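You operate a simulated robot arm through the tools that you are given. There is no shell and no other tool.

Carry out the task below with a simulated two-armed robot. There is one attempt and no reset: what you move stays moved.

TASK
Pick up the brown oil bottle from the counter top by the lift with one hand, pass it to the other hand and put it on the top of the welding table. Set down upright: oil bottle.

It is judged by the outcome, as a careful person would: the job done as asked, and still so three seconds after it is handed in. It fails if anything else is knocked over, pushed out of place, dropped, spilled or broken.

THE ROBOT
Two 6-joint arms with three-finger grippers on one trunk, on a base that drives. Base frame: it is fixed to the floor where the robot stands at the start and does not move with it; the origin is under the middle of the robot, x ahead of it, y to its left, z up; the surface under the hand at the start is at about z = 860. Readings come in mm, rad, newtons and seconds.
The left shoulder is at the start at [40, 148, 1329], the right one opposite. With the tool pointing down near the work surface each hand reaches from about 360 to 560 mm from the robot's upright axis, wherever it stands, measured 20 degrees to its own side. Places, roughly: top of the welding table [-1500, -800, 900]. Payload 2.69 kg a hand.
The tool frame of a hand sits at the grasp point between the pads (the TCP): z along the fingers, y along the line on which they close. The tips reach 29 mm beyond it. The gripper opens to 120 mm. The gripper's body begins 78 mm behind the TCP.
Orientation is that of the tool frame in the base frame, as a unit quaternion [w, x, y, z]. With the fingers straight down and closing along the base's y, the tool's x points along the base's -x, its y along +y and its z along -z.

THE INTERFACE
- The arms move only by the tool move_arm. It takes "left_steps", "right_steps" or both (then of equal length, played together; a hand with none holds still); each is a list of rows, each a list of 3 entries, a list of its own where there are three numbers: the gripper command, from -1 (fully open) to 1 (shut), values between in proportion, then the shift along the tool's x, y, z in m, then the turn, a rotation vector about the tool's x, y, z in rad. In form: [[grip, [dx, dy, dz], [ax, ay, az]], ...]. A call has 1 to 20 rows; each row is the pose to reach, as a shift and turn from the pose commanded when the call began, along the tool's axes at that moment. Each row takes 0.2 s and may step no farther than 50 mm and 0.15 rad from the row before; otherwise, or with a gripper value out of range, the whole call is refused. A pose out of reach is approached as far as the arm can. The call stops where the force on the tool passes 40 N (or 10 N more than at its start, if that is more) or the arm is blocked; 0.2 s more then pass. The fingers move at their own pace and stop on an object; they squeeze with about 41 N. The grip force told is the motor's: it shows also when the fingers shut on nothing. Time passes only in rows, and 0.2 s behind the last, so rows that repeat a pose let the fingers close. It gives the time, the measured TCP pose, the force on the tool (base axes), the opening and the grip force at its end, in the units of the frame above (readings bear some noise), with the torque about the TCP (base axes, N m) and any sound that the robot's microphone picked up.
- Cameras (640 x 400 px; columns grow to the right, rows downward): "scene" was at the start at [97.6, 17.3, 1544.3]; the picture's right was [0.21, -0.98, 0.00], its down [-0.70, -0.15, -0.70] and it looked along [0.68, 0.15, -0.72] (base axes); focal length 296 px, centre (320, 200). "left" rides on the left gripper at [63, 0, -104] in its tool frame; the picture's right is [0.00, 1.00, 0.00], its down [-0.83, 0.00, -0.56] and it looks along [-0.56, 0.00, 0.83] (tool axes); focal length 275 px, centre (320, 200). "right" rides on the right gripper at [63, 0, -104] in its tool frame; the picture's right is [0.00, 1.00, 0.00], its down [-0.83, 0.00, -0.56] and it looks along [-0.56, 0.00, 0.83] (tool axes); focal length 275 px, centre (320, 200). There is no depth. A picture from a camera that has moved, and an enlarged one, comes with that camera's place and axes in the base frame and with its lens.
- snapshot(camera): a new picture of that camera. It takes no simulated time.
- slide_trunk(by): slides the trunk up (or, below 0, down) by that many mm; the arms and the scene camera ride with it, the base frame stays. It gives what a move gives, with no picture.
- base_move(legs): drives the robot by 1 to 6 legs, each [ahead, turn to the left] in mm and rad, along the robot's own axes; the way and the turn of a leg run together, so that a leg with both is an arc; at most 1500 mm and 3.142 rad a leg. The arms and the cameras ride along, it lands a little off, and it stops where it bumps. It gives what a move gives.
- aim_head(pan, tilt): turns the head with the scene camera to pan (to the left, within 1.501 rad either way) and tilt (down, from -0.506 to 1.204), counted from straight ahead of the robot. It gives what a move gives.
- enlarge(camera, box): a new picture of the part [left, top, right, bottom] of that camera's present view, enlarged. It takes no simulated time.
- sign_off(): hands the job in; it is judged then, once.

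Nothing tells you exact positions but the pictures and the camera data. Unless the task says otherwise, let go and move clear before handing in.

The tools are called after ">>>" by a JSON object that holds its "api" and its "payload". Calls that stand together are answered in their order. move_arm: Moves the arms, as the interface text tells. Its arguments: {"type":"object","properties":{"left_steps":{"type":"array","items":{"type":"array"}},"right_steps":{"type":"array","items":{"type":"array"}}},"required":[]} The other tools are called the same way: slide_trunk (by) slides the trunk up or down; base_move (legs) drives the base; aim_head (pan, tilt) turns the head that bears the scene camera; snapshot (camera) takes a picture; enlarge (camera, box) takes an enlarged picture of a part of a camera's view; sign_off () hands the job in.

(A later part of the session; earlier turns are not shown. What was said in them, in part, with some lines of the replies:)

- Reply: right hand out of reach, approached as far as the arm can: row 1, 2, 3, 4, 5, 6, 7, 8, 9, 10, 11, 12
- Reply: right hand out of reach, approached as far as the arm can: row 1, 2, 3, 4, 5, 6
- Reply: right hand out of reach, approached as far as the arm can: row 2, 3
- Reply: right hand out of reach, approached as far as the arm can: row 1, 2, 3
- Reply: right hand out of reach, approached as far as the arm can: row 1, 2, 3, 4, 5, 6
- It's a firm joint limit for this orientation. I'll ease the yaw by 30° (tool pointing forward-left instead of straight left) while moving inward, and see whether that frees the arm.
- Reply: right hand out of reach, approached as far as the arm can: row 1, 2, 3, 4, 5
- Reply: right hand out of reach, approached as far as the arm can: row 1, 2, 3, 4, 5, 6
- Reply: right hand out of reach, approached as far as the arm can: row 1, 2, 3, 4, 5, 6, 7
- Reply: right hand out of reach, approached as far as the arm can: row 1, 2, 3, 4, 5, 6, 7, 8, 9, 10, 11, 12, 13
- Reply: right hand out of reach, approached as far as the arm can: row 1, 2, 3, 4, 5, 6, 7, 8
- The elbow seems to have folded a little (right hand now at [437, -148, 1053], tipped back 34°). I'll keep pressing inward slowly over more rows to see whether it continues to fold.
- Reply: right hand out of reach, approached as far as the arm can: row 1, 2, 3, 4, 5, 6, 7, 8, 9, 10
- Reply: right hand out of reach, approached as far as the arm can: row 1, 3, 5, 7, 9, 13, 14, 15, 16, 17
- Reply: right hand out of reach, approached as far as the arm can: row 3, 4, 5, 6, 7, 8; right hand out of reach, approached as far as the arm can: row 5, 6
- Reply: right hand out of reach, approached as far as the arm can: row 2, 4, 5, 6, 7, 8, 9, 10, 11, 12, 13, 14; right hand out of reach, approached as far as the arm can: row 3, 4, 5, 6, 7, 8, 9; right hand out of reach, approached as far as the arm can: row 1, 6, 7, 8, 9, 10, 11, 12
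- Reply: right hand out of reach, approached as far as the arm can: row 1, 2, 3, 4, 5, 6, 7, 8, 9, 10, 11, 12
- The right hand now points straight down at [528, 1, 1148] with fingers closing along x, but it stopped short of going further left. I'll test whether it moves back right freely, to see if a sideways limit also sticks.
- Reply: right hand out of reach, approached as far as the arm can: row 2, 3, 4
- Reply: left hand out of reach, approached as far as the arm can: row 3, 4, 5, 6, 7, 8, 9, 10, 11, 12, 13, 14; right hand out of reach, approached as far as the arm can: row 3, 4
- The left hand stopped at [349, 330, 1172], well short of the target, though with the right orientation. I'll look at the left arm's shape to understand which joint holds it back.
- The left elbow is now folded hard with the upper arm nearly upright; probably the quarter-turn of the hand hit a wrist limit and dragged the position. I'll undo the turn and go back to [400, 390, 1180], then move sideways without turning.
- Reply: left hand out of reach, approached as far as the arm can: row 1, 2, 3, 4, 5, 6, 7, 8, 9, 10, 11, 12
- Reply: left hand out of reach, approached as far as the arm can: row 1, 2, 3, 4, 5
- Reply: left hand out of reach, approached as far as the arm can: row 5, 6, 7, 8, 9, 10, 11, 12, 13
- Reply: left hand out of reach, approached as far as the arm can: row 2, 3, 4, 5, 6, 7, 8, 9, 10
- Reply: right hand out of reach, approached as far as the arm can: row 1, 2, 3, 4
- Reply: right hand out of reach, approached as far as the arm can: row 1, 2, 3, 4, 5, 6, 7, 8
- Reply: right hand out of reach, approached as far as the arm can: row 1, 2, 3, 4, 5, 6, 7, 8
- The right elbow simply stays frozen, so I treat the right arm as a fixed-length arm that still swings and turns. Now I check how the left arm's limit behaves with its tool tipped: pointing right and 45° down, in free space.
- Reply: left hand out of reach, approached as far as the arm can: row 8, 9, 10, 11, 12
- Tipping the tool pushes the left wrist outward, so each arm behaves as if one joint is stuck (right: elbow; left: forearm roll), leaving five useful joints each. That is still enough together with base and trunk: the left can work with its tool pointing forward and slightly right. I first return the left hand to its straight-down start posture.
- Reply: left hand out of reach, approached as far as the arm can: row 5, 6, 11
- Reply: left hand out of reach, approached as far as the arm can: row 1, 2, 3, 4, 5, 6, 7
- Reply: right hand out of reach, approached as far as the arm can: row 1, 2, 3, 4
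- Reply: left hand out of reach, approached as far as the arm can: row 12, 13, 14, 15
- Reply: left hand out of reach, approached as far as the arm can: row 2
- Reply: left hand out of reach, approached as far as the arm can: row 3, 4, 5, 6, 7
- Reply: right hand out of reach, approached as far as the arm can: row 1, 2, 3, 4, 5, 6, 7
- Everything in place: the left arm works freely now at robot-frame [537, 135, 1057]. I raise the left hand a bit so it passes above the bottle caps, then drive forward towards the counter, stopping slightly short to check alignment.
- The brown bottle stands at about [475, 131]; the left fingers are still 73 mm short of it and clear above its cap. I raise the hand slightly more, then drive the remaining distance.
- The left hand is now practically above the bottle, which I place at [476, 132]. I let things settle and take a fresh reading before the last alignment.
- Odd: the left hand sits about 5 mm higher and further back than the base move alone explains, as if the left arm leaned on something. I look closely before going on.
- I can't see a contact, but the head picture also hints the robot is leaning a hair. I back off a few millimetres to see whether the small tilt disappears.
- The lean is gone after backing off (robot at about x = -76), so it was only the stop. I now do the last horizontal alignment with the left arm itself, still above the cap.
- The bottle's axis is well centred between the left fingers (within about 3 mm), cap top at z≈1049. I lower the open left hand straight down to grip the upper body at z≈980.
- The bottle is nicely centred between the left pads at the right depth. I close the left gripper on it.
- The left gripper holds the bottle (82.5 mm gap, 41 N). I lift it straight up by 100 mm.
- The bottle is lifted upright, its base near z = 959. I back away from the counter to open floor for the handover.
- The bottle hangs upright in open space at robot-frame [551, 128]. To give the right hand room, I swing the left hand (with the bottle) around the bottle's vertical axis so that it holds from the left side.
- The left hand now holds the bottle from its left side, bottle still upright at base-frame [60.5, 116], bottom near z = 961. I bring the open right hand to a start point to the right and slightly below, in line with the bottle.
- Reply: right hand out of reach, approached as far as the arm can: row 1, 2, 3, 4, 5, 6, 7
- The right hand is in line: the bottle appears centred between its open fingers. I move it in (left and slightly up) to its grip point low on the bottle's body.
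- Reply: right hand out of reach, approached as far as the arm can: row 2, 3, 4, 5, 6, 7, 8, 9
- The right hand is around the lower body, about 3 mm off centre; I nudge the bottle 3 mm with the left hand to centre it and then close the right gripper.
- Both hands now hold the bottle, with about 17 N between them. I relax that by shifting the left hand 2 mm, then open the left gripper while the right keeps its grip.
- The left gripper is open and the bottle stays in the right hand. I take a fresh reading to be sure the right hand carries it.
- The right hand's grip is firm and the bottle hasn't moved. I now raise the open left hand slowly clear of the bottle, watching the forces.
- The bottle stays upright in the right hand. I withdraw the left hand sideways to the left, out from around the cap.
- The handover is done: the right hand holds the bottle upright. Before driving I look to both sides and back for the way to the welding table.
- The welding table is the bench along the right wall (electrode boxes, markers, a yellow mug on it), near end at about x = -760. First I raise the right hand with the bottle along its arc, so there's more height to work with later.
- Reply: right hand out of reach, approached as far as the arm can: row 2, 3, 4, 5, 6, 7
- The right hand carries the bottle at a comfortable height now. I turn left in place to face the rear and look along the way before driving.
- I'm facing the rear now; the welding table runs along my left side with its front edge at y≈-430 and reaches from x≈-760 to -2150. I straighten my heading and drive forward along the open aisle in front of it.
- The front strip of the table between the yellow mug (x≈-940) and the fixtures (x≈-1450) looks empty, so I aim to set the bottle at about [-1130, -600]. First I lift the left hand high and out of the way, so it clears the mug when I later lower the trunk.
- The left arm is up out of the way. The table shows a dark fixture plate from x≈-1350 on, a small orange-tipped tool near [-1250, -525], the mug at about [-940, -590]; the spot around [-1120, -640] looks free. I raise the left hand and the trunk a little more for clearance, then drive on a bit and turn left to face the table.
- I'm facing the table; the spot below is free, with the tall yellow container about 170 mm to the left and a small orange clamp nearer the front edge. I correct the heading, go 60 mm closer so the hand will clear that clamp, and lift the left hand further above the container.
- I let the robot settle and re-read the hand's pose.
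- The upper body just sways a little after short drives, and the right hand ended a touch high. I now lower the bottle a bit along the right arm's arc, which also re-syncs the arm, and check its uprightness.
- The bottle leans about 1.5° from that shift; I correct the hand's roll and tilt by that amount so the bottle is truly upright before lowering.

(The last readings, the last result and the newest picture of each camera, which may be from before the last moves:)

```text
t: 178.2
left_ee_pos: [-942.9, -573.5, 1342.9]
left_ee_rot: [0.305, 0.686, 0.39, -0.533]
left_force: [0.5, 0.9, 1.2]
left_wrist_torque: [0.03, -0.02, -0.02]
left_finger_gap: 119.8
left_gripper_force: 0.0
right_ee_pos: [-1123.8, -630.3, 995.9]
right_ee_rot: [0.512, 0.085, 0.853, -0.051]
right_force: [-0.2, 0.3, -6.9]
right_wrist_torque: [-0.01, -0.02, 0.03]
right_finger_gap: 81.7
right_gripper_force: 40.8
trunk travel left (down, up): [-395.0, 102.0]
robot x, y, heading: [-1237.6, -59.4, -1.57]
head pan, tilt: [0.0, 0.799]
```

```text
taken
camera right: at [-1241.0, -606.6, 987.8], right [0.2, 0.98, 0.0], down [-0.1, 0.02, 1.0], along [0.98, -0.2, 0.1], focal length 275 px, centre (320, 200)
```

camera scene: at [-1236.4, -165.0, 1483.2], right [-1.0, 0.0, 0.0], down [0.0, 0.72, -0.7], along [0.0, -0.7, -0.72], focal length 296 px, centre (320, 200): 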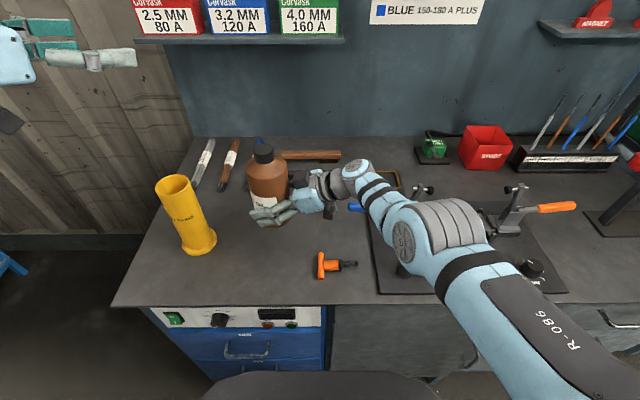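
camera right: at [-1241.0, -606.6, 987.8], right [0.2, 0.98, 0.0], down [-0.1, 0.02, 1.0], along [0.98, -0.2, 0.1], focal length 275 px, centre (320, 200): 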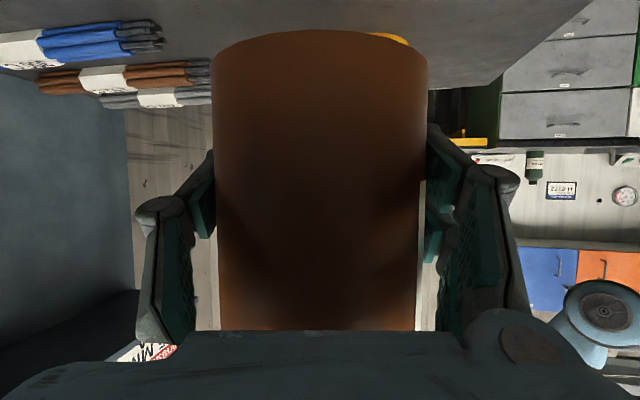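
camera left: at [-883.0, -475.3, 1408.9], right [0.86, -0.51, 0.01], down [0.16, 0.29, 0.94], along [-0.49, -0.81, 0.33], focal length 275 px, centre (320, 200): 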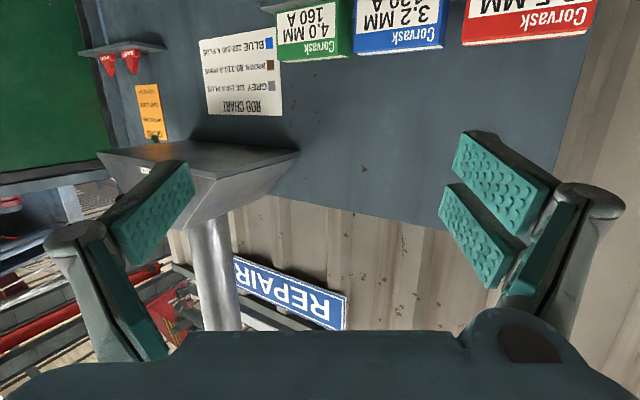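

The bottle is upright, its bottom about 50 mm above the table top at a clear spot. I lower further in smaller steps.

>>> {"api": "slide_trunk", "payload": {"by": -35}}

>>> {"api": "snapshot", "payload": {"camera": "scene"}}

>>> {"api": "slide_trunk", "payload": {"by": -8}}

```text
t: 179.0
left_ee_pos: [-943.6, -573.4, 1307.6]
left_ee_rot: [0.304, 0.687, 0.389, -0.533]
left_force: [-0.2, 0.4, 0.3]
left_wrist_torque: [0.03, 0.0, -0.03]
left_finger_gap: 120.0
left_gripper_force: 0.1
right_ee_pos: [-1121.9, -631.3, 960.6]
right_ee_rot: [0.512, 0.086, 0.853, -0.052]
right_force: [-0.1, -0.3, -6.8]
right_wrist_torque: [-0.05, -0.01, -0.04]
right_finger_gap: 82.1
right_gripper_force: 41.1
trunk travel left (down, up): [-360.0, 137.0]
robot x, y, heading: [-1234.8, -64.5, -1.574]
head pan, tilt: [0.0, 0.799]
```

```text
taken
camera scene: at [-1236.4, -164.9, 1447.8], right [-1.0, 0.0, 0.0], down [0.0, 0.72, -0.7], along [0.0, -0.7, -0.72], focal length 296 px, centre (320, 200)
```

scene: 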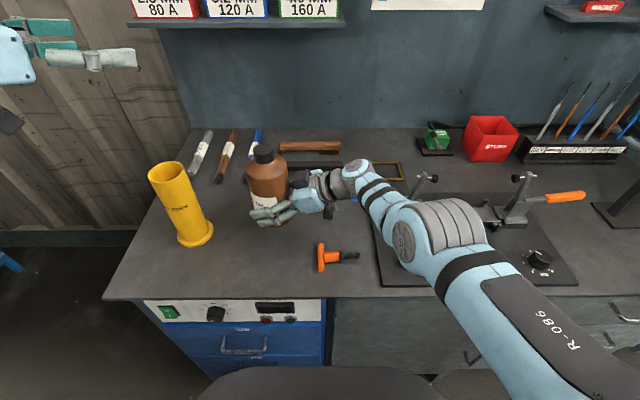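

```text
t: 179.6
left_ee_pos: [-941.7, -573.7, 1300.9]
left_ee_rot: [0.304, 0.687, 0.39, -0.533]
left_force: [0.0, 0.5, -0.4]
left_wrist_torque: [0.04, -0.01, 0.0]
left_finger_gap: 120.0
left_gripper_force: 0.0
right_ee_pos: [-1122.7, -631.3, 952.9]
right_ee_rot: [0.511, 0.086, 0.854, -0.051]
right_force: [-0.5, 0.5, -6.7]
right_wrist_torque: [0.02, -0.05, -0.01]
right_finger_gap: 82.1
right_gripper_force: 41.2
trunk travel left (down, up): [-352.0, 145.0]
robot x, y, heading: [-1235.9, -61.7, -1.572]
head pan, tilt: [0.0, 0.799]
```

>>> {"api": "slide_trunk", "payload": {"by": -4}}

>>> {"api": "snapshot", "payload": {"camera": "right"}}

>>> {"api": "enlarge", "payload": {"camera": "scene", "box": [200, 110, 420, 270]}}

```text
t: 180.1
left_ee_pos: [-943.7, -572.7, 1296.4]
left_ee_rot: [0.305, 0.686, 0.389, -0.534]
left_force: [-0.5, -0.1, 0.6]
left_wrist_torque: [-0.01, -0.01, 0.01]
left_finger_gap: 119.9
left_gripper_force: 0.1
right_ee_pos: [-1123.4, -630.8, 949.3]
right_ee_rot: [0.512, 0.086, 0.853, -0.051]
right_force: [0.4, 0.4, -7.5]
right_wrist_torque: [0.0, -0.04, -0.01]
right_finger_gap: 81.5
right_gripper_force: 41.6
trunk travel left (down, up): [-348.0, 149.0]
robot x, y, heading: [-1235.2, -64.2, -1.569]
head pan, tilt: [0.0, 0.799]
```

```text
taken
camera right: at [-1240.9, -606.8, 940.2], right [0.2, 0.98, 0.0], down [-0.1, 0.02, 1.0], along [0.98, -0.2, 0.1], focal length 275 px, centre (320, 200)
```

right: 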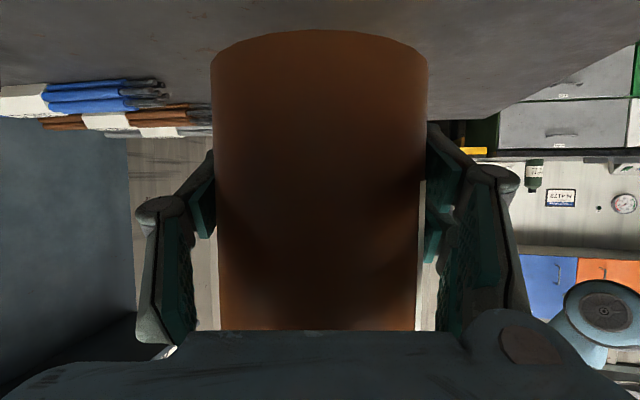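

```text
2.50 times, centred on (310, 190) of scene
camera zoom: at [-1236.2, -165.5, 1435.9], right [-1.0, 0.0, 0.0], down [0.0, 0.72, -0.7], along [0.0, -0.7, -0.72], focal length 739 px, centre (345, 225)
```

zoom: 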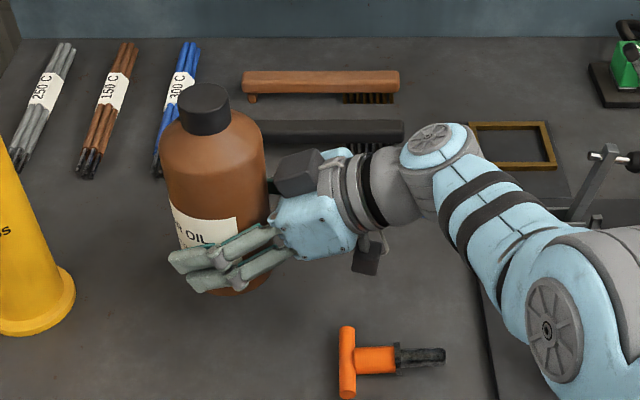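

>>> {"api": "slide_trunk", "payload": {"by": -3}}

>>> {"api": "slide_trunk", "payload": {"by": -2}}

```text
t: 180.7
left_ee_pos: [-942.1, -573.7, 1293.6]
left_ee_rot: [0.304, 0.687, 0.389, -0.533]
left_force: [0.0, 0.2, 0.6]
left_wrist_torque: [-0.01, -0.01, 0.02]
left_finger_gap: 119.9
left_gripper_force: 0.0
right_ee_pos: [-1124.3, -631.3, 944.9]
right_ee_rot: [0.511, 0.086, 0.854, -0.051]
right_force: [-0.6, 0.4, -7.5]
right_wrist_torque: [0.0, -0.04, 0.06]
right_finger_gap: 81.8
right_gripper_force: 40.7
trunk travel left (down, up): [-345.0, 152.0]
robot x, y, heading: [-1237.2, -59.6, -1.577]
head pan, tilt: [0.0, 0.799]
```

```text
t: 181.2
left_ee_pos: [-943.1, -574.6, 1292.2]
left_ee_rot: [0.304, 0.687, 0.39, -0.533]
left_force: [0.3, 0.0, 0.2]
left_wrist_torque: [0.0, -0.01, 0.01]
left_finger_gap: 120.1
left_gripper_force: 0.1
right_ee_pos: [-1121.7, -630.6, 943.8]
right_ee_rot: [0.512, 0.087, 0.853, -0.052]
right_force: [-0.5, 0.2, -5.6]
right_wrist_torque: [-0.03, -0.06, -0.01]
right_finger_gap: 81.7
right_gripper_force: 41.5
trunk travel left (down, up): [-343.0, 154.0]
robot x, y, heading: [-1235.0, -63.4, -1.577]
head pan, tilt: [0.0, 0.799]
```

>>> {"api": "slide_trunk", "payload": {"by": -2}}

>>> {"api": "enlarge", "payload": {"camera": "right", "box": [160, 0, 480, 200]}}

```text
t: 181.7
left_ee_pos: [-942.9, -573.2, 1289.9]
left_ee_rot: [0.304, 0.687, 0.39, -0.533]
left_force: [-0.1, 0.4, 0.1]
left_wrist_torque: [0.02, -0.03, 0.01]
left_finger_gap: 119.8
left_gripper_force: 0.1
right_ee_pos: [-1122.1, -630.3, 941.2]
right_ee_rot: [0.511, 0.087, 0.854, -0.053]
right_force: [0.8, -0.1, -6.7]
right_wrist_torque: [-0.03, -0.03, 0.02]
right_finger_gap: 81.7
right_gripper_force: 40.8
trunk travel left (down, up): [-341.0, 156.0]
robot x, y, heading: [-1236.8, -62.7, -1.577]
head pan, tilt: [0.0, 0.799]
```

```text
2.00 times, centred on (320, 100) of right
camera zoom: at [-1241.0, -606.5, 933.4], right [0.2, 0.98, 0.0], down [-0.1, 0.02, 1.0], along [0.98, -0.2, 0.1], focal length 551 px, centre (320, 400)
```

zoom: 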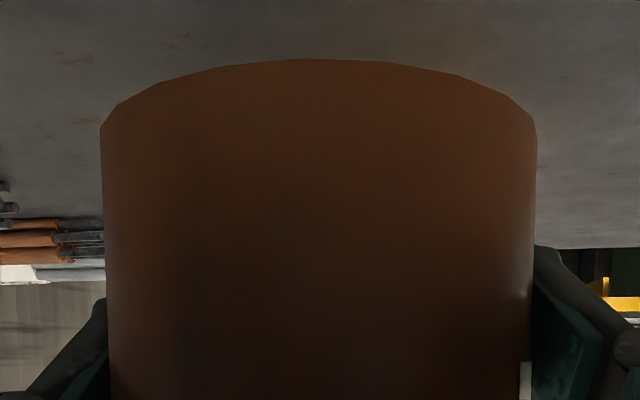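

The table top turns out lower than 900 (about 860), and at that height the hand's underside would come close to the small orange clamp. I raise a little, move 40 mm further in over the table, and will then lower again.

>>> {"api": "slide_trunk", "payload": {"by": 40}}

>>> {"api": "base_move", "payload": {"legs": [[40, 0]]}}

>>> {"api": "move_arm", "payload": {"right_steps": [[1, [0, 0, 0], [0, 0, 0]], [1, [0, 0, 0], [0, 0, 0]], [1, [0, 0, 0], [0, 0, 0]], [1, [0, 0, 0], [0, 0, 0]], [1, [0, 0, 0], [0, 0, 0]]]}}

>>> {"api": "snapshot", "payload": {"camera": "scene"}}

```text
t: 182.5
left_ee_pos: [-943.7, -573.3, 1330.3]
left_ee_rot: [0.304, 0.687, 0.39, -0.533]
left_force: [-0.2, 0.4, -0.7]
left_wrist_torque: [-0.03, 0.03, -0.01]
left_finger_gap: 119.9
left_gripper_force: 0.2
right_ee_pos: [-1123.6, -630.4, 981.3]
right_ee_rot: [0.512, 0.086, 0.853, -0.051]
right_force: [-0.1, 0.7, -6.4]
right_wrist_torque: [0.01, -0.05, 0.0]
right_finger_gap: 82.0
right_gripper_force: 41.1
trunk travel left (down, up): [-381.0, 116.0]
robot x, y, heading: [-1234.9, -58.2, -1.573]
head pan, tilt: [0.0, 0.799]
```

```text
t: 183.4
left_ee_pos: [-942.1, -602.5, 1334.3]
left_ee_rot: [0.308, 0.685, 0.387, -0.535]
left_force: [0.3, 1.2, 0.8]
left_wrist_torque: [0.01, 0.01, 0.01]
left_finger_gap: 119.9
left_gripper_force: 0.1
right_ee_pos: [-1122.4, -662.3, 986.7]
right_ee_rot: [0.512, 0.084, 0.853, -0.055]
right_force: [-0.3, 1.7, -6.3]
right_wrist_torque: [-0.07, 0.07, -0.1]
right_finger_gap: 81.8
right_gripper_force: 41.1
trunk travel left (down, up): [-381.0, 116.0]
robot x, y, heading: [-1234.5, -101.7, -1.567]
head pan, tilt: [0.0, 0.799]
```

```text
t: 184.6
left_ee_pos: [-942.8, -611.9, 1329.4]
left_ee_rot: [0.304, 0.688, 0.389, -0.533]
left_force: [0.2, -0.1, -0.3]
left_wrist_torque: [0.01, 0.03, 0.0]
left_finger_gap: 120.0
left_gripper_force: 0.1
right_ee_pos: [-1120.9, -669.1, 982.2]
right_ee_rot: [0.512, 0.085, 0.853, -0.051]
right_force: [-0.4, -0.9, -7.2]
right_wrist_torque: [-0.03, -0.06, -0.01]
right_finger_gap: 81.7
right_gripper_force: 40.9
trunk travel left (down, up): [-381.0, 116.0]
robot x, y, heading: [-1236.9, -102.8, -1.573]
head pan, tilt: [0.0, 0.799]
```

```text
taken
camera scene: at [-1236.4, -204.6, 1469.2], right [-1.0, 0.0, 0.0], down [0.0, 0.72, -0.7], along [0.0, -0.7, -0.72], focal length 296 px, centre (320, 200)
```

scene: 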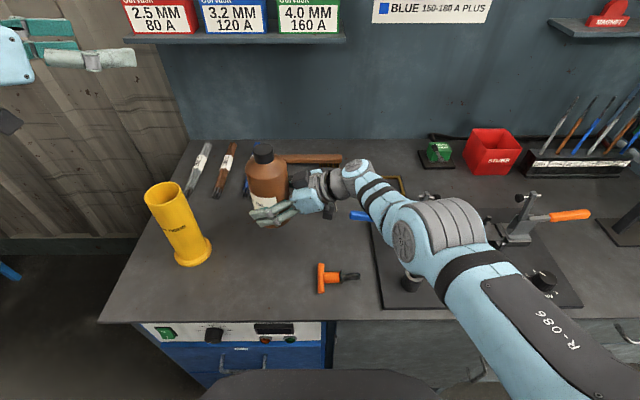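

After settling, the bottle is upright over [-1121, -669], clear of the other things. I lower again.

>>> {"api": "slide_trunk", "payload": {"by": -60}}

>>> {"api": "enlarge", "payload": {"camera": "scene", "box": [200, 110, 420, 300]}}

>>> {"api": "enlarge", "payload": {"camera": "right", "box": [100, 0, 640, 200]}}

```text
t: 185.6
left_ee_pos: [-943.7, -612.8, 1269.5]
left_ee_rot: [0.305, 0.687, 0.389, -0.533]
left_force: [0.7, 0.5, 0.1]
left_wrist_torque: [0.02, 0.01, -0.04]
left_finger_gap: 120.2
left_gripper_force: 0.0
right_ee_pos: [-1121.8, -669.8, 922.9]
right_ee_rot: [0.512, 0.086, 0.853, -0.052]
right_force: [-0.5, 0.3, -7.4]
right_wrist_torque: [0.02, 0.02, 0.01]
right_finger_gap: 82.1
right_gripper_force: 40.8
trunk travel left (down, up): [-321.0, 176.0]
robot x, y, heading: [-1235.1, -99.6, -1.571]
head pan, tilt: [0.0, 0.799]
```

```text
2.11 times, centred on (310, 205) of scene
camera zoom: at [-1236.6, -204.4, 1409.0], right [-1.0, 0.0, 0.0], down [0.0, 0.72, -0.7], along [0.0, -0.7, -0.72], focal length 623 px, centre (341, 190)
```

zoom: 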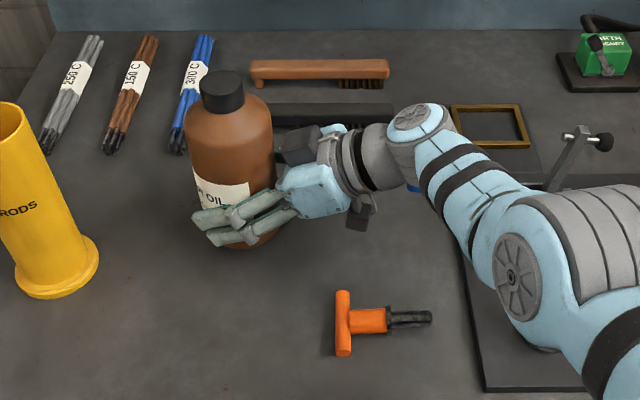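

```text
1.19 times, centred on (370, 100) of right
camera zoom: at [-1240.6, -645.8, 913.9], right [0.2, 0.98, -0.01], down [-0.1, 0.02, 1.0], along [0.98, -0.19, 0.1], focal length 326 px, centre (261, 318)
```

zoom: 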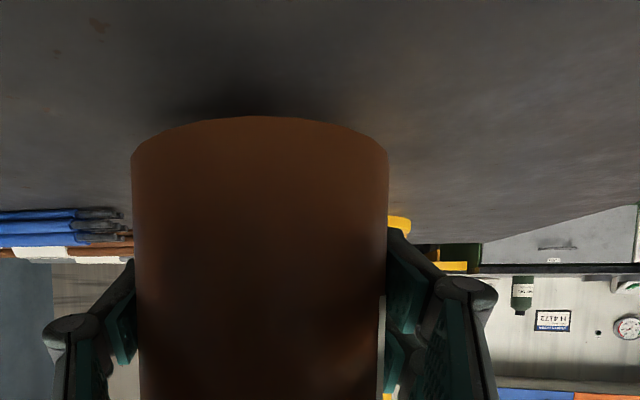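

>>> {"api": "slide_trunk", "payload": {"by": -10}}

>>> {"api": "slide_trunk", "payload": {"by": -3}}

>>> {"api": "enlarge", "payload": {"camera": "right", "box": [100, 0, 640, 200]}}

```text
t: 186.2
left_ee_pos: [-943.2, -613.1, 1259.5]
left_ee_rot: [0.304, 0.687, 0.389, -0.533]
left_force: [0.6, -0.8, 0.1]
left_wrist_torque: [0.0, 0.03, 0.0]
left_finger_gap: 119.9
left_gripper_force: 0.0
right_ee_pos: [-1122.0, -670.1, 912.0]
right_ee_rot: [0.512, 0.085, 0.853, -0.051]
right_force: [-0.4, -0.6, -6.5]
right_wrist_torque: [0.01, -0.04, -0.04]
right_finger_gap: 81.7
right_gripper_force: 40.5
trunk travel left (down, up): [-311.0, 186.0]
robot x, y, heading: [-1237.1, -100.5, -1.573]
head pan, tilt: [0.0, 0.799]
```

```text
t: 186.7
left_ee_pos: [-942.9, -612.8, 1256.4]
left_ee_rot: [0.304, 0.687, 0.389, -0.533]
left_force: [0.3, -0.3, 0.1]
left_wrist_torque: [-0.06, -0.02, 0.0]
left_finger_gap: 119.7
left_gripper_force: 0.0
right_ee_pos: [-1121.4, -668.9, 908.8]
right_ee_rot: [0.512, 0.085, 0.853, -0.052]
right_force: [-0.1, 0.8, -7.8]
right_wrist_torque: [-0.04, -0.05, 0.01]
right_finger_gap: 81.9
right_gripper_force: 41.0
trunk travel left (down, up): [-308.0, 189.0]
robot x, y, heading: [-1232.4, -102.2, -1.566]
head pan, tilt: [0.0, 0.799]
```

```text
1.19 times, centred on (370, 100) of right
camera zoom: at [-1240.4, -645.8, 900.9], right [0.2, 0.98, -0.01], down [-0.1, 0.02, 1.0], along [0.98, -0.19, 0.1], focal length 326 px, centre (261, 318)
```

zoom: 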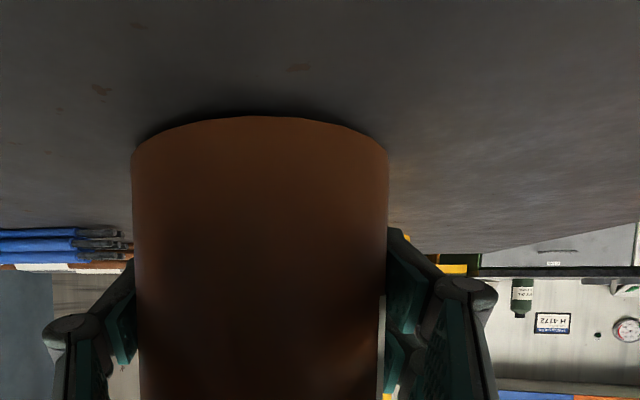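

>>> {"api": "slide_trunk", "payload": {"by": -1.5}}

>>> {"api": "slide_trunk", "payload": {"by": -1.5}}

```text
t: 187.2
left_ee_pos: [-942.4, -610.9, 1256.6]
left_ee_rot: [0.305, 0.686, 0.389, -0.533]
left_force: [0.6, 0.8, -0.3]
left_wrist_torque: [-0.02, 0.02, -0.03]
left_finger_gap: 120.0
left_gripper_force: 0.1
right_ee_pos: [-1122.2, -669.6, 907.1]
right_ee_rot: [0.511, 0.085, 0.854, -0.053]
right_force: [-0.7, 0.3, -8.0]
right_wrist_torque: [-0.02, 0.02, 0.02]
right_finger_gap: 82.2
right_gripper_force: 41.2
trunk travel left (down, up): [-306.0, 191.0]
robot x, y, heading: [-1234.5, -103.3, -1.57]
head pan, tilt: [0.0, 0.799]
```

```text
t: 187.7
left_ee_pos: [-942.7, -610.2, 1255.6]
left_ee_rot: [0.305, 0.687, 0.389, -0.533]
left_force: [-1.1, -0.1, 0.0]
left_wrist_torque: [0.02, -0.01, -0.01]
left_finger_gap: 120.0
left_gripper_force: 0.1
right_ee_pos: [-1121.7, -668.7, 907.8]
right_ee_rot: [0.512, 0.085, 0.853, -0.054]
right_force: [-0.2, -0.3, -6.8]
right_wrist_torque: [0.03, -0.05, 0.0]
right_finger_gap: 81.9
right_gripper_force: 40.7
trunk travel left (down, up): [-305.0, 192.0]
robot x, y, heading: [-1232.5, -100.5, -1.57]
head pan, tilt: [0.0, 0.799]
```

The hands no longer come down with the trunk though the bottle's weight still hangs in the hand, so something else seems to be touching. I stop and look around the right elbow and arm.

>>> {"api": "slide_trunk", "payload": {"by": 4}}

>>> {"api": "enlarge", "payload": {"camera": "scene", "box": [340, 140, 640, 400]}}

>>> {"api": "aim_head", "payload": {"pan": -0.7, "tilt": 1.0}}

>>> {"api": "snapshot", "payload": {"camera": "scene"}}

>>> {"api": "aim_head", "payload": {"pan": 0.5, "tilt": 1.1}}

>>> {"api": "snapshot", "payload": {"camera": "scene"}}

```text
t: 188.2
left_ee_pos: [-943.6, -612.0, 1258.0]
left_ee_rot: [0.304, 0.687, 0.389, -0.533]
left_force: [-0.2, 0.1, -0.6]
left_wrist_torque: [0.0, -0.01, -0.01]
left_finger_gap: 120.2
left_gripper_force: 0.0
right_ee_pos: [-1123.1, -669.1, 909.6]
right_ee_rot: [0.512, 0.086, 0.853, -0.052]
right_force: [-0.6, 0.4, -6.3]
right_wrist_torque: [-0.02, -0.08, -0.01]
right_finger_gap: 81.8
right_gripper_force: 40.7
trunk travel left (down, up): [-309.0, 188.0]
robot x, y, heading: [-1235.0, -101.1, -1.571]
head pan, tilt: [0.0, 0.799]
```

```text
1.54 times, centred on (490, 270) of scene
camera zoom: at [-1237.0, -204.6, 1397.1], right [-1.0, 0.0, 0.0], down [0.0, 0.72, -0.7], along [0.0, -0.7, -0.72], focal length 455 px, centre (58, 92)
```

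zoom: 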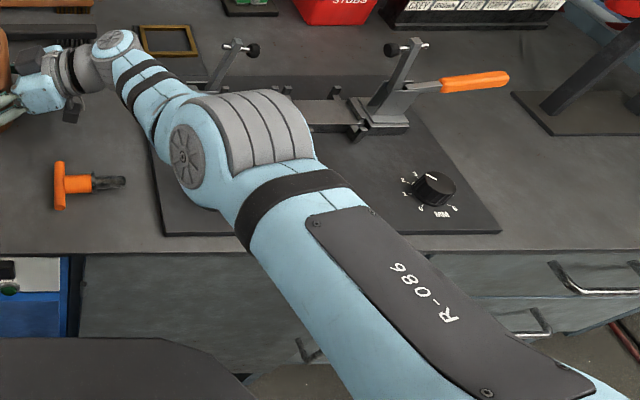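

```text
t: 189.3
left_ee_pos: [-943.2, -611.4, 1257.7]
left_ee_rot: [0.304, 0.687, 0.388, -0.533]
left_force: [0.2, 0.5, 0.7]
left_wrist_torque: [0.0, -0.01, -0.04]
left_finger_gap: 120.0
left_gripper_force: 0.1
right_ee_pos: [-1122.4, -669.6, 909.2]
right_ee_rot: [0.512, 0.084, 0.853, -0.051]
right_force: [-1.0, 0.0, -6.5]
right_wrist_torque: [0.0, -0.02, -0.01]
right_finger_gap: 81.7
right_gripper_force: 41.4
trunk travel left (down, up): [-309.0, 188.0]
robot x, y, heading: [-1235.4, -100.0, -1.569]
head pan, tilt: [-0.7, 1.0]
```

```text
taken
camera scene: at [-1281.3, -177.1, 1382.1], right [-0.77, 0.64, 0.0], down [0.54, 0.64, -0.54], along [-0.35, -0.41, -0.84], focal length 296 px, centre (320, 200)
```

scene: 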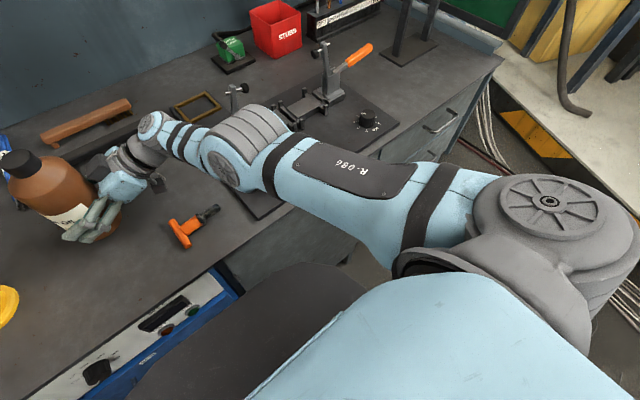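

```text
t: 190.7
left_ee_pos: [-943.5, -612.5, 1257.6]
left_ee_rot: [0.305, 0.687, 0.389, -0.533]
left_force: [0.1, -0.5, -0.1]
left_wrist_torque: [0.02, -0.04, 0.0]
left_finger_gap: 119.7
left_gripper_force: 0.0
right_ee_pos: [-1122.7, -669.5, 910.3]
right_ee_rot: [0.512, 0.085, 0.853, -0.052]
right_force: [0.1, 0.2, -7.6]
right_wrist_torque: [-0.01, -0.02, -0.04]
right_finger_gap: 82.0
right_gripper_force: 40.7
trunk travel left (down, up): [-309.0, 188.0]
robot x, y, heading: [-1234.7, -101.9, -1.569]
head pan, tilt: [0.499, 1.1]
```

```text
taken
camera scene: at [-1206.3, -179.3, 1375.5], right [-0.88, -0.48, 0.0], down [-0.43, 0.78, -0.45], along [0.22, -0.4, -0.89], focal length 296 px, centre (320, 200)
```

scene: 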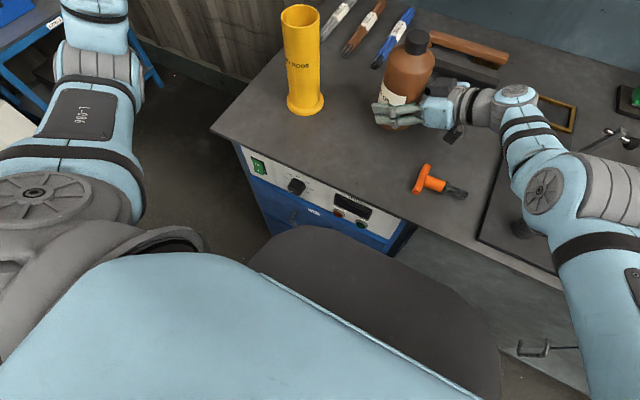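

>>> {"api": "slide_trunk", "payload": {"by": -2}}

>>> {"api": "enlarge", "payload": {"camera": "right", "box": [190, 60, 450, 200]}}

>>> {"api": "aim_head", "payload": {"pan": 0.2, "tilt": 0.75}}

>>> {"api": "enlarge", "payload": {"camera": "scene", "box": [240, 100, 460, 280]}}

```text
t: 191.2
left_ee_pos: [-942.7, -611.9, 1256.0]
left_ee_rot: [0.305, 0.687, 0.39, -0.532]
left_force: [0.2, -0.1, 0.4]
left_wrist_torque: [-0.02, 0.03, -0.01]
left_finger_gap: 120.1
left_gripper_force: 0.1
right_ee_pos: [-1122.3, -669.3, 907.9]
right_ee_rot: [0.512, 0.084, 0.853, -0.052]
right_force: [-0.7, -0.7, -6.8]
right_wrist_torque: [-0.02, -0.04, -0.04]
right_finger_gap: 81.7
right_gripper_force: 41.0
trunk travel left (down, up): [-307.0, 190.0]
robot x, y, heading: [-1233.7, -98.3, -1.566]
head pan, tilt: [0.499, 1.1]
```

```text
2.46 times, centred on (320, 130) of right
camera zoom: at [-1240.2, -645.5, 900.4], right [0.2, 0.98, -0.01], down [-0.1, 0.03, 1.0], along [0.98, -0.19, 0.1], focal length 678 px, centre (320, 372)
```

zoom: 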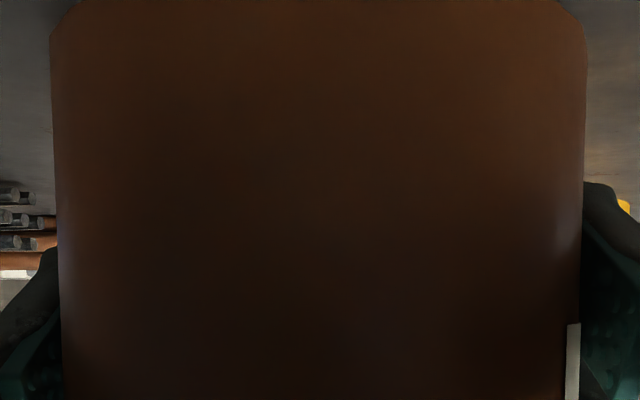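

```text
t: 192.1
left_ee_pos: [-941.9, -612.1, 1256.3]
left_ee_rot: [0.305, 0.687, 0.389, -0.533]
left_force: [0.3, -0.3, 0.4]
left_wrist_torque: [-0.03, 0.01, 0.0]
left_finger_gap: 120.0
left_gripper_force: 0.1
right_ee_pos: [-1121.7, -669.5, 908.6]
right_ee_rot: [0.512, 0.085, 0.854, -0.052]
right_force: [0.2, -0.1, -6.9]
right_wrist_torque: [0.0, -0.01, -0.02]
right_finger_gap: 81.6
right_gripper_force: 40.9
trunk travel left (down, up): [-307.0, 190.0]
robot x, y, heading: [-1235.8, -102.2, -1.571]
head pan, tilt: [0.201, 0.75]
```

```text
2.22 times, centred on (350, 190) of scene
camera zoom: at [-1219.5, -204.4, 1399.2], right [-0.98, -0.2, 0.0], down [-0.14, 0.67, -0.73], along [0.15, -0.72, -0.68], focal length 657 px, centre (253, 222)
```

zoom: 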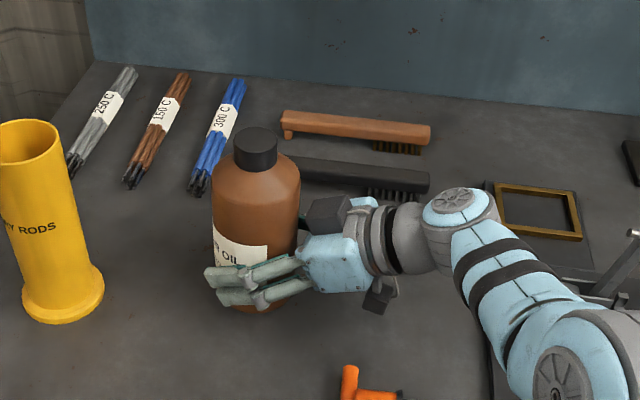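

The bottle's base is at the table surface now (TCP 908, base about 861). I press the last millimetre and then open the right gripper gently.

>>> {"api": "slide_trunk", "payload": {"by": -1.5}}

>>> {"api": "move_arm", "payload": {"right_steps": [[-0.2, [0, 0, 0], [0, 0, 0]], [-0.32, [0, 0, 0], [0, 0, 0]], [-0.37, [0, 0, 0], [0, 0, 0]], [-0.4, [0, 0, 0], [0, 0, 0]], [-0.45, [0, 0, 0], [0, 0, 0]], [-0.55, [0, 0, 0], [0, 0, 0]], [-0.55, [0, 0, 0], [0, 0, 0]]]}}

>>> {"api": "enlarge", "payload": {"camera": "scene", "box": [240, 100, 460, 280]}}

>>> {"api": "snapshot", "payload": {"camera": "right"}}

```text
t: 192.6
left_ee_pos: [-943.2, -610.2, 1256.4]
left_ee_rot: [0.305, 0.687, 0.389, -0.533]
left_force: [0.0, 0.0, 0.1]
left_wrist_torque: [-0.01, 0.01, 0.01]
left_finger_gap: 120.2
left_gripper_force: 0.1
right_ee_pos: [-1121.1, -669.1, 908.0]
right_ee_rot: [0.512, 0.085, 0.853, -0.053]
right_force: [-0.2, 0.2, -7.2]
right_wrist_torque: [-0.01, -0.04, 0.04]
right_finger_gap: 81.9
right_gripper_force: 40.6
trunk travel left (down, up): [-305.0, 192.0]
robot x, y, heading: [-1239.5, -102.1, -1.568]
head pan, tilt: [0.201, 0.75]
```

```text
t: 194.2
left_ee_pos: [-941.6, -610.3, 1255.0]
left_ee_rot: [0.306, 0.686, 0.39, -0.533]
left_force: [-0.2, -0.8, -0.2]
left_wrist_torque: [0.01, -0.03, 0.01]
left_finger_gap: 119.8
left_gripper_force: 0.0
right_ee_pos: [-1121.5, -668.4, 907.3]
right_ee_rot: [0.511, 0.085, 0.854, -0.053]
right_force: [-0.5, -0.2, 0.3]
right_wrist_torque: [-0.04, -0.05, 0.02]
right_finger_gap: 92.8
right_gripper_force: 0.0
trunk travel left (down, up): [-305.0, 192.0]
robot x, y, heading: [-1234.1, -104.8, -1.574]
head pan, tilt: [0.201, 0.75]
```

```text
2.22 times, centred on (350, 190) of scene
camera zoom: at [-1218.9, -202.7, 1397.9], right [-0.98, -0.2, 0.0], down [-0.14, 0.67, -0.73], along [0.14, -0.72, -0.68], focal length 657 px, centre (253, 222)
```

zoom: 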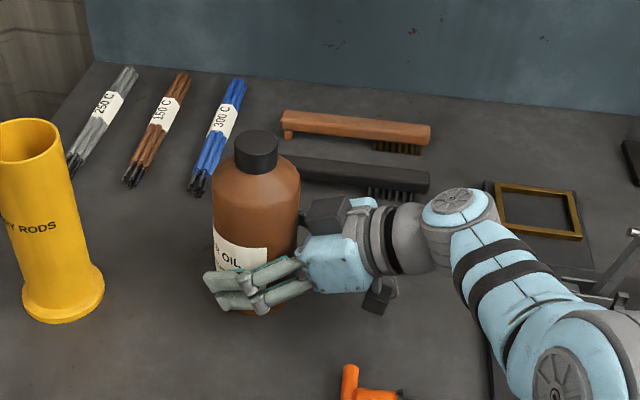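

```text
taken
camera right: at [-1239.7, -644.3, 899.5], right [0.2, 0.98, -0.01], down [-0.1, 0.03, 1.0], along [0.98, -0.19, 0.1], focal length 275 px, centre (320, 200)
```

right: 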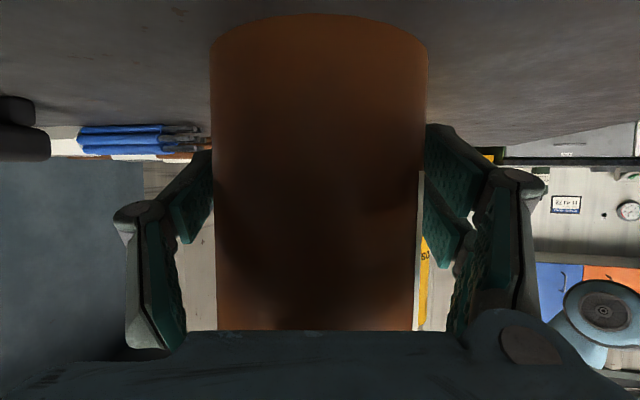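

The bottle has settled on the table, upright, and the right fingers are off it. I open the gripper fully and then raise the trunk straight up so the fingers slide up past the bottle.

>>> {"api": "move_arm", "payload": {"right_steps": [[-0.7, [0, 0, 0], [0, 0, 0]], [-0.85, [0, 0, 0], [0, 0, 0]], [-1, [0, 0, 0], [0, 0, 0]], [-1, [0, 0, 0], [0, 0, 0]]]}}

>>> {"api": "slide_trunk", "payload": {"by": 20}}

>>> {"api": "snapshot", "payload": {"camera": "right"}}

>>> {"api": "enlarge", "payload": {"camera": "scene", "box": [240, 100, 460, 280]}}

```text
t: 195.2
left_ee_pos: [-942.2, -609.6, 1255.4]
left_ee_rot: [0.305, 0.687, 0.389, -0.533]
left_force: [-0.5, -0.1, 1.0]
left_wrist_torque: [-0.01, -0.01, -0.01]
left_finger_gap: 120.0
left_gripper_force: 0.1
right_ee_pos: [-1122.0, -667.2, 908.0]
right_ee_rot: [0.511, 0.085, 0.854, -0.053]
right_force: [0.6, 0.3, 0.0]
right_wrist_torque: [0.03, 0.01, -0.01]
right_finger_gap: 119.9
right_gripper_force: 0.0
trunk travel left (down, up): [-305.0, 192.0]
robot x, y, heading: [-1234.2, -101.6, -1.566]
head pan, tilt: [0.201, 0.75]
```

```text
t: 195.8
left_ee_pos: [-944.8, -610.1, 1275.4]
left_ee_rot: [0.305, 0.687, 0.388, -0.534]
left_force: [-0.5, -0.2, 0.3]
left_wrist_torque: [0.01, -0.02, -0.02]
left_finger_gap: 119.9
left_gripper_force: 0.1
right_ee_pos: [-1122.7, -668.1, 927.2]
right_ee_rot: [0.511, 0.085, 0.854, -0.052]
right_force: [-0.4, 1.3, 0.2]
right_wrist_torque: [-0.01, 0.0, 0.01]
right_finger_gap: 120.1
right_gripper_force: 0.1
trunk travel left (down, up): [-325.0, 172.0]
robot x, y, heading: [-1237.9, -104.4, -1.574]
head pan, tilt: [0.201, 0.75]
```

```text
taken
camera right: at [-1240.6, -644.6, 919.2], right [0.2, 0.98, -0.01], down [-0.1, 0.03, 1.0], along [0.98, -0.2, 0.1], focal length 275 px, centre (320, 200)
```

right: 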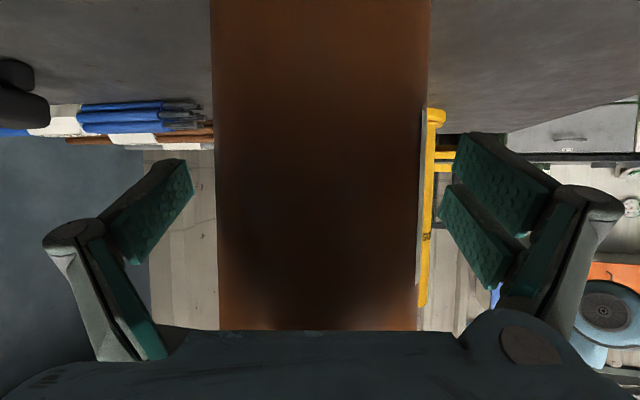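

```text
2.22 times, centred on (350, 190) of scene
camera zoom: at [-1219.9, -203.1, 1417.8], right [-0.98, -0.2, 0.0], down [-0.14, 0.67, -0.73], along [0.14, -0.72, -0.68], focal length 657 px, centre (253, 222)
```

zoom: 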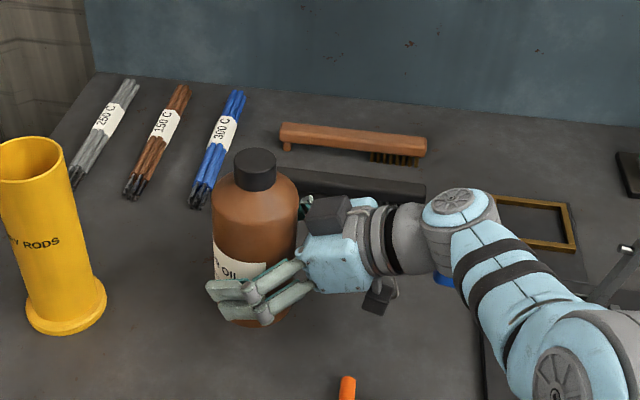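

The bottle stands on its own and the open fingers are evenly clear of it. I continue raising the trunk.

>>> {"api": "slide_trunk", "payload": {"by": 60}}

>>> {"api": "snapshot", "payload": {"camera": "right"}}

>>> {"api": "slide_trunk", "payload": {"by": 105}}

>>> {"api": "snapshot", "payload": {"camera": "scene"}}

>>> {"api": "snapshot", "payload": {"camera": "right"}}

```text
t: 196.8
left_ee_pos: [-944.1, -611.0, 1336.2]
left_ee_rot: [0.305, 0.687, 0.389, -0.533]
left_force: [0.0, 0.1, 0.2]
left_wrist_torque: [-0.03, -0.03, -0.02]
left_finger_gap: 119.8
left_gripper_force: 0.0
right_ee_pos: [-1122.3, -668.7, 987.2]
right_ee_rot: [0.511, 0.084, 0.854, -0.051]
right_force: [0.3, 0.1, 0.1]
right_wrist_torque: [0.0, -0.04, 0.0]
right_finger_gap: 120.1
right_gripper_force: 0.0
trunk travel left (down, up): [-385.0, 112.0]
robot x, y, heading: [-1233.5, -102.5, -1.575]
head pan, tilt: [0.201, 0.75]
```

```text
taken
camera right: at [-1240.5, -645.0, 979.2], right [0.2, 0.98, -0.01], down [-0.1, 0.03, 0.99], along [0.98, -0.19, 0.1], focal length 275 px, centre (320, 200)
```

right: 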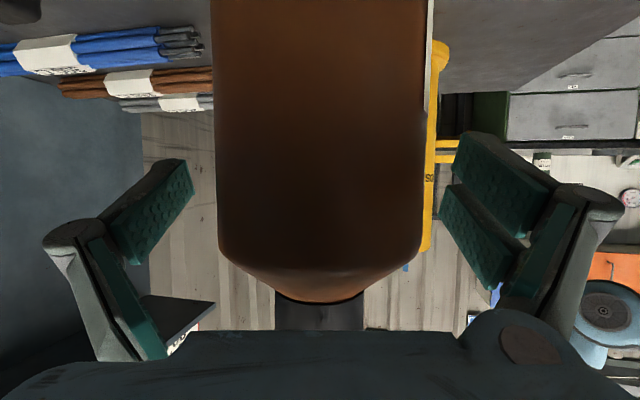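

```text
t: 198.2
left_ee_pos: [-943.1, -610.9, 1440.5]
left_ee_rot: [0.305, 0.687, 0.389, -0.533]
left_force: [0.5, -1.0, -0.7]
left_wrist_torque: [-0.01, 0.0, 0.02]
left_finger_gap: 119.9
left_gripper_force: 0.0
right_ee_pos: [-1123.2, -668.5, 1092.9]
right_ee_rot: [0.512, 0.084, 0.853, -0.052]
right_force: [-0.5, 0.6, 0.3]
right_wrist_torque: [-0.01, -0.01, -0.03]
right_finger_gap: 119.9
right_gripper_force: 0.0
trunk travel left (down, up): [-490.0, 7.0]
robot x, y, heading: [-1236.1, -103.3, -1.568]
head pan, tilt: [0.201, 0.75]
```

```text
taken
camera scene: at [-1220.2, -203.7, 1583.4], right [-0.98, -0.2, 0.0], down [-0.14, 0.67, -0.73], along [0.15, -0.72, -0.68], focal length 296 px, centre (320, 200)
```

scene: 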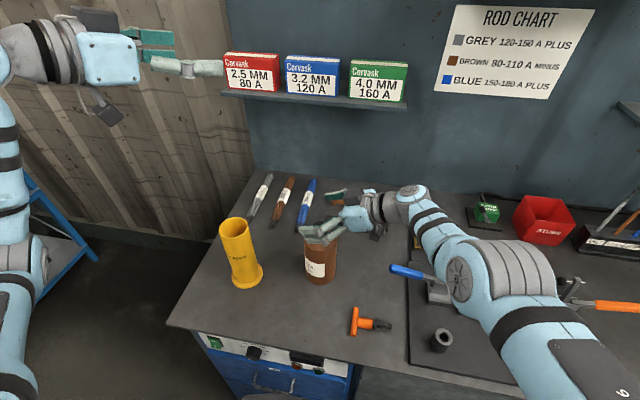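

```text
taken
camera right: at [-1240.6, -644.9, 1084.6], right [0.2, 0.98, -0.01], down [-0.1, 0.03, 0.99], along [0.98, -0.19, 0.1], focal length 275 px, centre (320, 200)
```

right: 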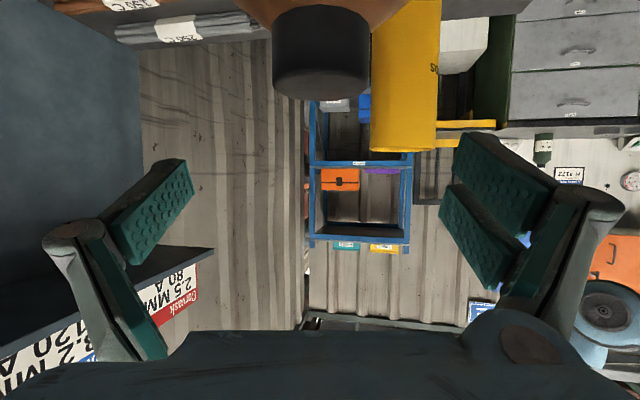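

The right hand is now above the bottle's cap and clear. I lift it a little more along its arc, then back away from the table.

>>> {"api": "move_arm", "payload": {"right_steps": [[-1, [-0.0181, -0.0049, -0.0086], [0, 0, 0]], [-1, [-0.0361, -0.0098, -0.0172], [0, 0, 0]], [-1, [-0.0542, -0.0147, -0.0258], [0, 0, 0]]]}}

>>> {"api": "base_move", "payload": {"legs": [[-350, 0]]}}

>>> {"api": "aim_head", "payload": {"pan": 0.1, "tilt": 0.6}}

>>> {"api": "snapshot", "payload": {"camera": "scene"}}

>>> {"api": "enlarge", "payload": {"camera": "scene", "box": [220, 100, 420, 280]}}

```text
t: 199.0
left_ee_pos: [-942.8, -611.1, 1440.7]
left_ee_rot: [0.306, 0.686, 0.389, -0.533]
left_force: [0.1, 0.6, 1.1]
left_wrist_torque: [-0.01, 0.03, -0.03]
left_finger_gap: 120.1
left_gripper_force: 0.0
right_ee_pos: [-1124.1, -685.5, 1151.3]
right_ee_rot: [0.512, 0.084, 0.854, -0.05]
right_force: [-0.1, -0.4, 0.3]
right_wrist_torque: [0.0, 0.03, 0.0]
right_finger_gap: 120.1
right_gripper_force: 0.0
trunk travel left (down, up): [-490.0, 7.0]
robot x, y, heading: [-1233.1, -104.8, -1.571]
head pan, tilt: [0.201, 0.75]
```

```text
t: 201.3
left_ee_pos: [-942.9, -269.6, 1438.9]
left_ee_rot: [0.305, 0.687, 0.391, -0.531]
left_force: [-0.9, -0.5, 0.2]
left_wrist_torque: [-0.02, 0.0, -0.01]
left_finger_gap: 119.9
left_gripper_force: 0.2
right_ee_pos: [-1122.5, -343.8, 1147.8]
right_ee_rot: [0.512, 0.084, 0.853, -0.049]
right_force: [-0.3, -0.9, -1.2]
right_wrist_torque: [0.01, 0.0, 0.02]
right_finger_gap: 119.8
right_gripper_force: 0.0
trunk travel left (down, up): [-490.0, 7.0]
robot x, y, heading: [-1233.7, 244.4, -1.574]
head pan, tilt: [0.201, 0.75]
```

```text
t: 202.0
left_ee_pos: [-942.0, -266.1, 1439.7]
left_ee_rot: [0.305, 0.687, 0.39, -0.532]
left_force: [-0.7, -0.4, -0.2]
left_wrist_torque: [-0.02, -0.02, -0.03]
left_finger_gap: 120.0
left_gripper_force: 0.1
right_ee_pos: [-1122.3, -339.8, 1149.7]
right_ee_rot: [0.511, 0.084, 0.854, -0.05]
right_force: [-0.4, -0.1, 0.7]
right_wrist_torque: [-0.01, -0.02, 0.0]
right_finger_gap: 120.1
right_gripper_force: 0.1
trunk travel left (down, up): [-490.0, 7.0]
robot x, y, heading: [-1232.8, 243.1, -1.571]
head pan, tilt: [0.099, 0.6]
```

```text
taken
camera scene: at [-1227.9, 133.4, 1595.8], right [-0.99, -0.1, 0.0], down [-0.06, 0.56, -0.82], along [0.08, -0.82, -0.57], focal length 296 px, centre (320, 200)
```

scene: 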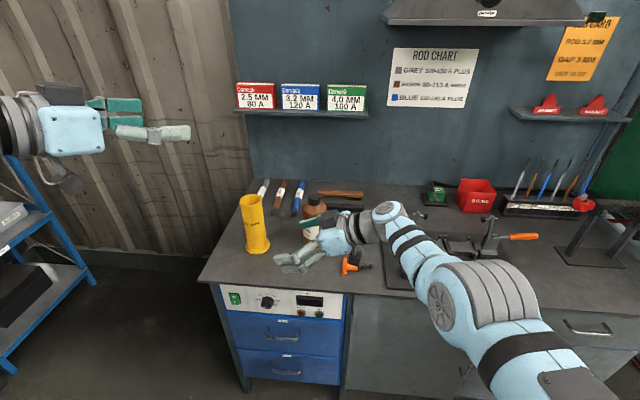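

```text
2.22 times, centred on (320, 190) of scene
camera zoom: at [-1227.9, 133.4, 1595.8], right [-0.99, -0.1, 0.0], down [-0.06, 0.56, -0.82], along [0.08, -0.82, -0.57], focal length 657 px, centre (320, 222)
```

zoom: 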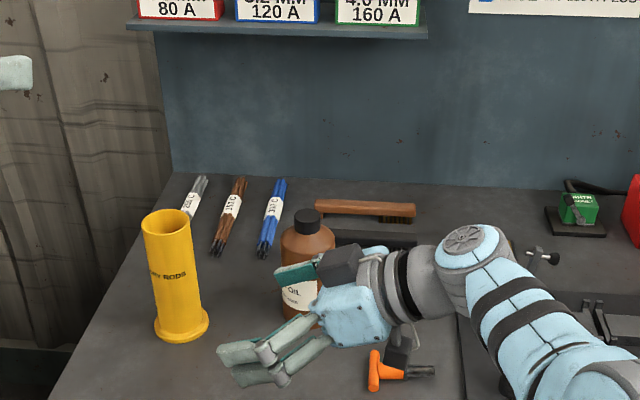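

The bottle stands upright on the welding table and nothing else there has moved. I take one last look from another camera to confirm before handing in.

>>> {"api": "snapshot", "payload": {"camera": "left"}}

>>> {"api": "snapshot", "payload": {"camera": "right"}}

>>> {"api": "base_move", "payload": {"legs": [[-120, 0]]}}

>>> {"api": "enlarge", "payload": {"camera": "scene", "box": [220, 100, 420, 280]}}

```text
taken
camera left: at [-882.4, -166.4, 1405.6], right [0.86, -0.51, 0.01], down [0.16, 0.29, 0.94], along [-0.48, -0.81, 0.33], focal length 275 px, centre (320, 200)
```

left: 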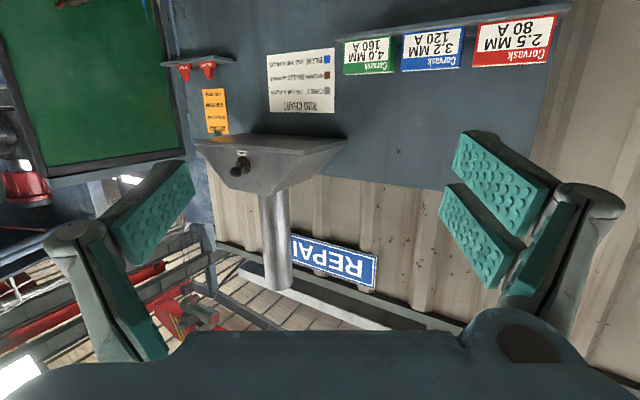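

```text
taken
camera right: at [-1240.9, -317.0, 1141.4], right [0.19, 0.98, 0.0], down [-0.1, 0.02, 1.0], along [0.98, -0.19, 0.1], focal length 275 px, centre (320, 200)
```

right: 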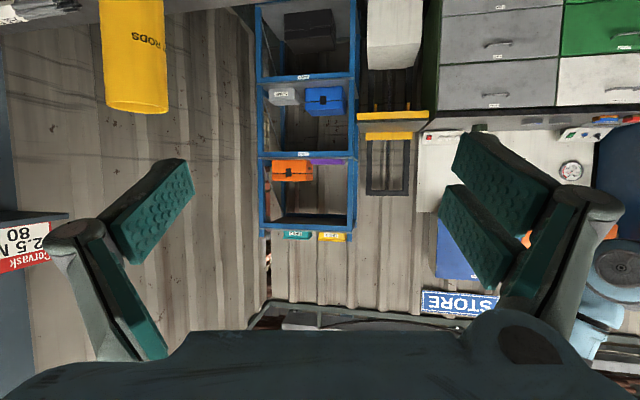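

```text
t: 203.2
left_ee_pos: [-943.2, -157.2, 1437.4]
left_ee_rot: [0.302, 0.688, 0.391, -0.531]
left_force: [0.3, -0.7, -0.6]
left_wrist_torque: [-0.02, 0.03, -0.03]
left_finger_gap: 120.0
left_gripper_force: 0.0
right_ee_pos: [-1122.5, -229.8, 1146.1]
right_ee_rot: [0.511, 0.086, 0.854, -0.048]
right_force: [-0.6, -0.8, -0.5]
right_wrist_torque: [0.05, -0.03, 0.03]
right_finger_gap: 120.2
right_gripper_force: 0.1
trunk travel left (down, up): [-490.0, 7.0]
robot x, y, heading: [-1237.8, 359.9, -1.569]
head pan, tilt: [0.099, 0.6]
```

```text
2.22 times, centred on (320, 190) of scene
camera zoom: at [-1227.8, 241.1, 1595.1], right [-0.99, -0.1, 0.0], down [-0.06, 0.57, -0.82], along [0.08, -0.82, -0.57], focal length 657 px, centre (320, 222)
```

zoom: 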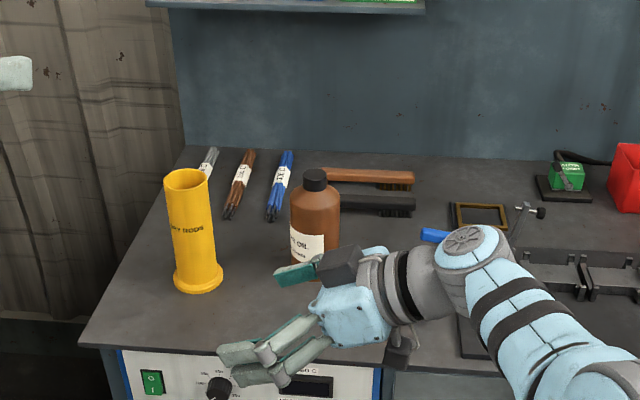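

The brown oil bottle stands upright and free on the welding table. The other items are where they were, and both hands are empty and clear of the table, so I hand the job in.

>>> {"api": "sign_off", "payload": {}}

```text
The job is handed in.
```

The brown oil bottle is standing upright on the welding table, at about x = -1121, y = -669. I've handed the job in.

- **Pick-up:** The left hand gripped the bottle by its upper body and lifted it off the counter by the lift.
- **Handover:** In the open space in front of the counter, the right hand took the lower body. The left hand then let go and moved clear.
- **Placing:** I lowered the bottle with the trunk and released it. It dropped about 4 mm as it left the fingers, because I judged it already on the surface. It stayed upright in every picture after that.
- **Table contact:** Near the end of lowering, something touched and held the arm. It was most likely the right hand's camera housing resting on bare table top. The pictures show the nearby tools, rods and yellow container where they were.
- **Right arm:** Its elbow would not bend or straighten the whole time. I worked around that with the base and trunk.
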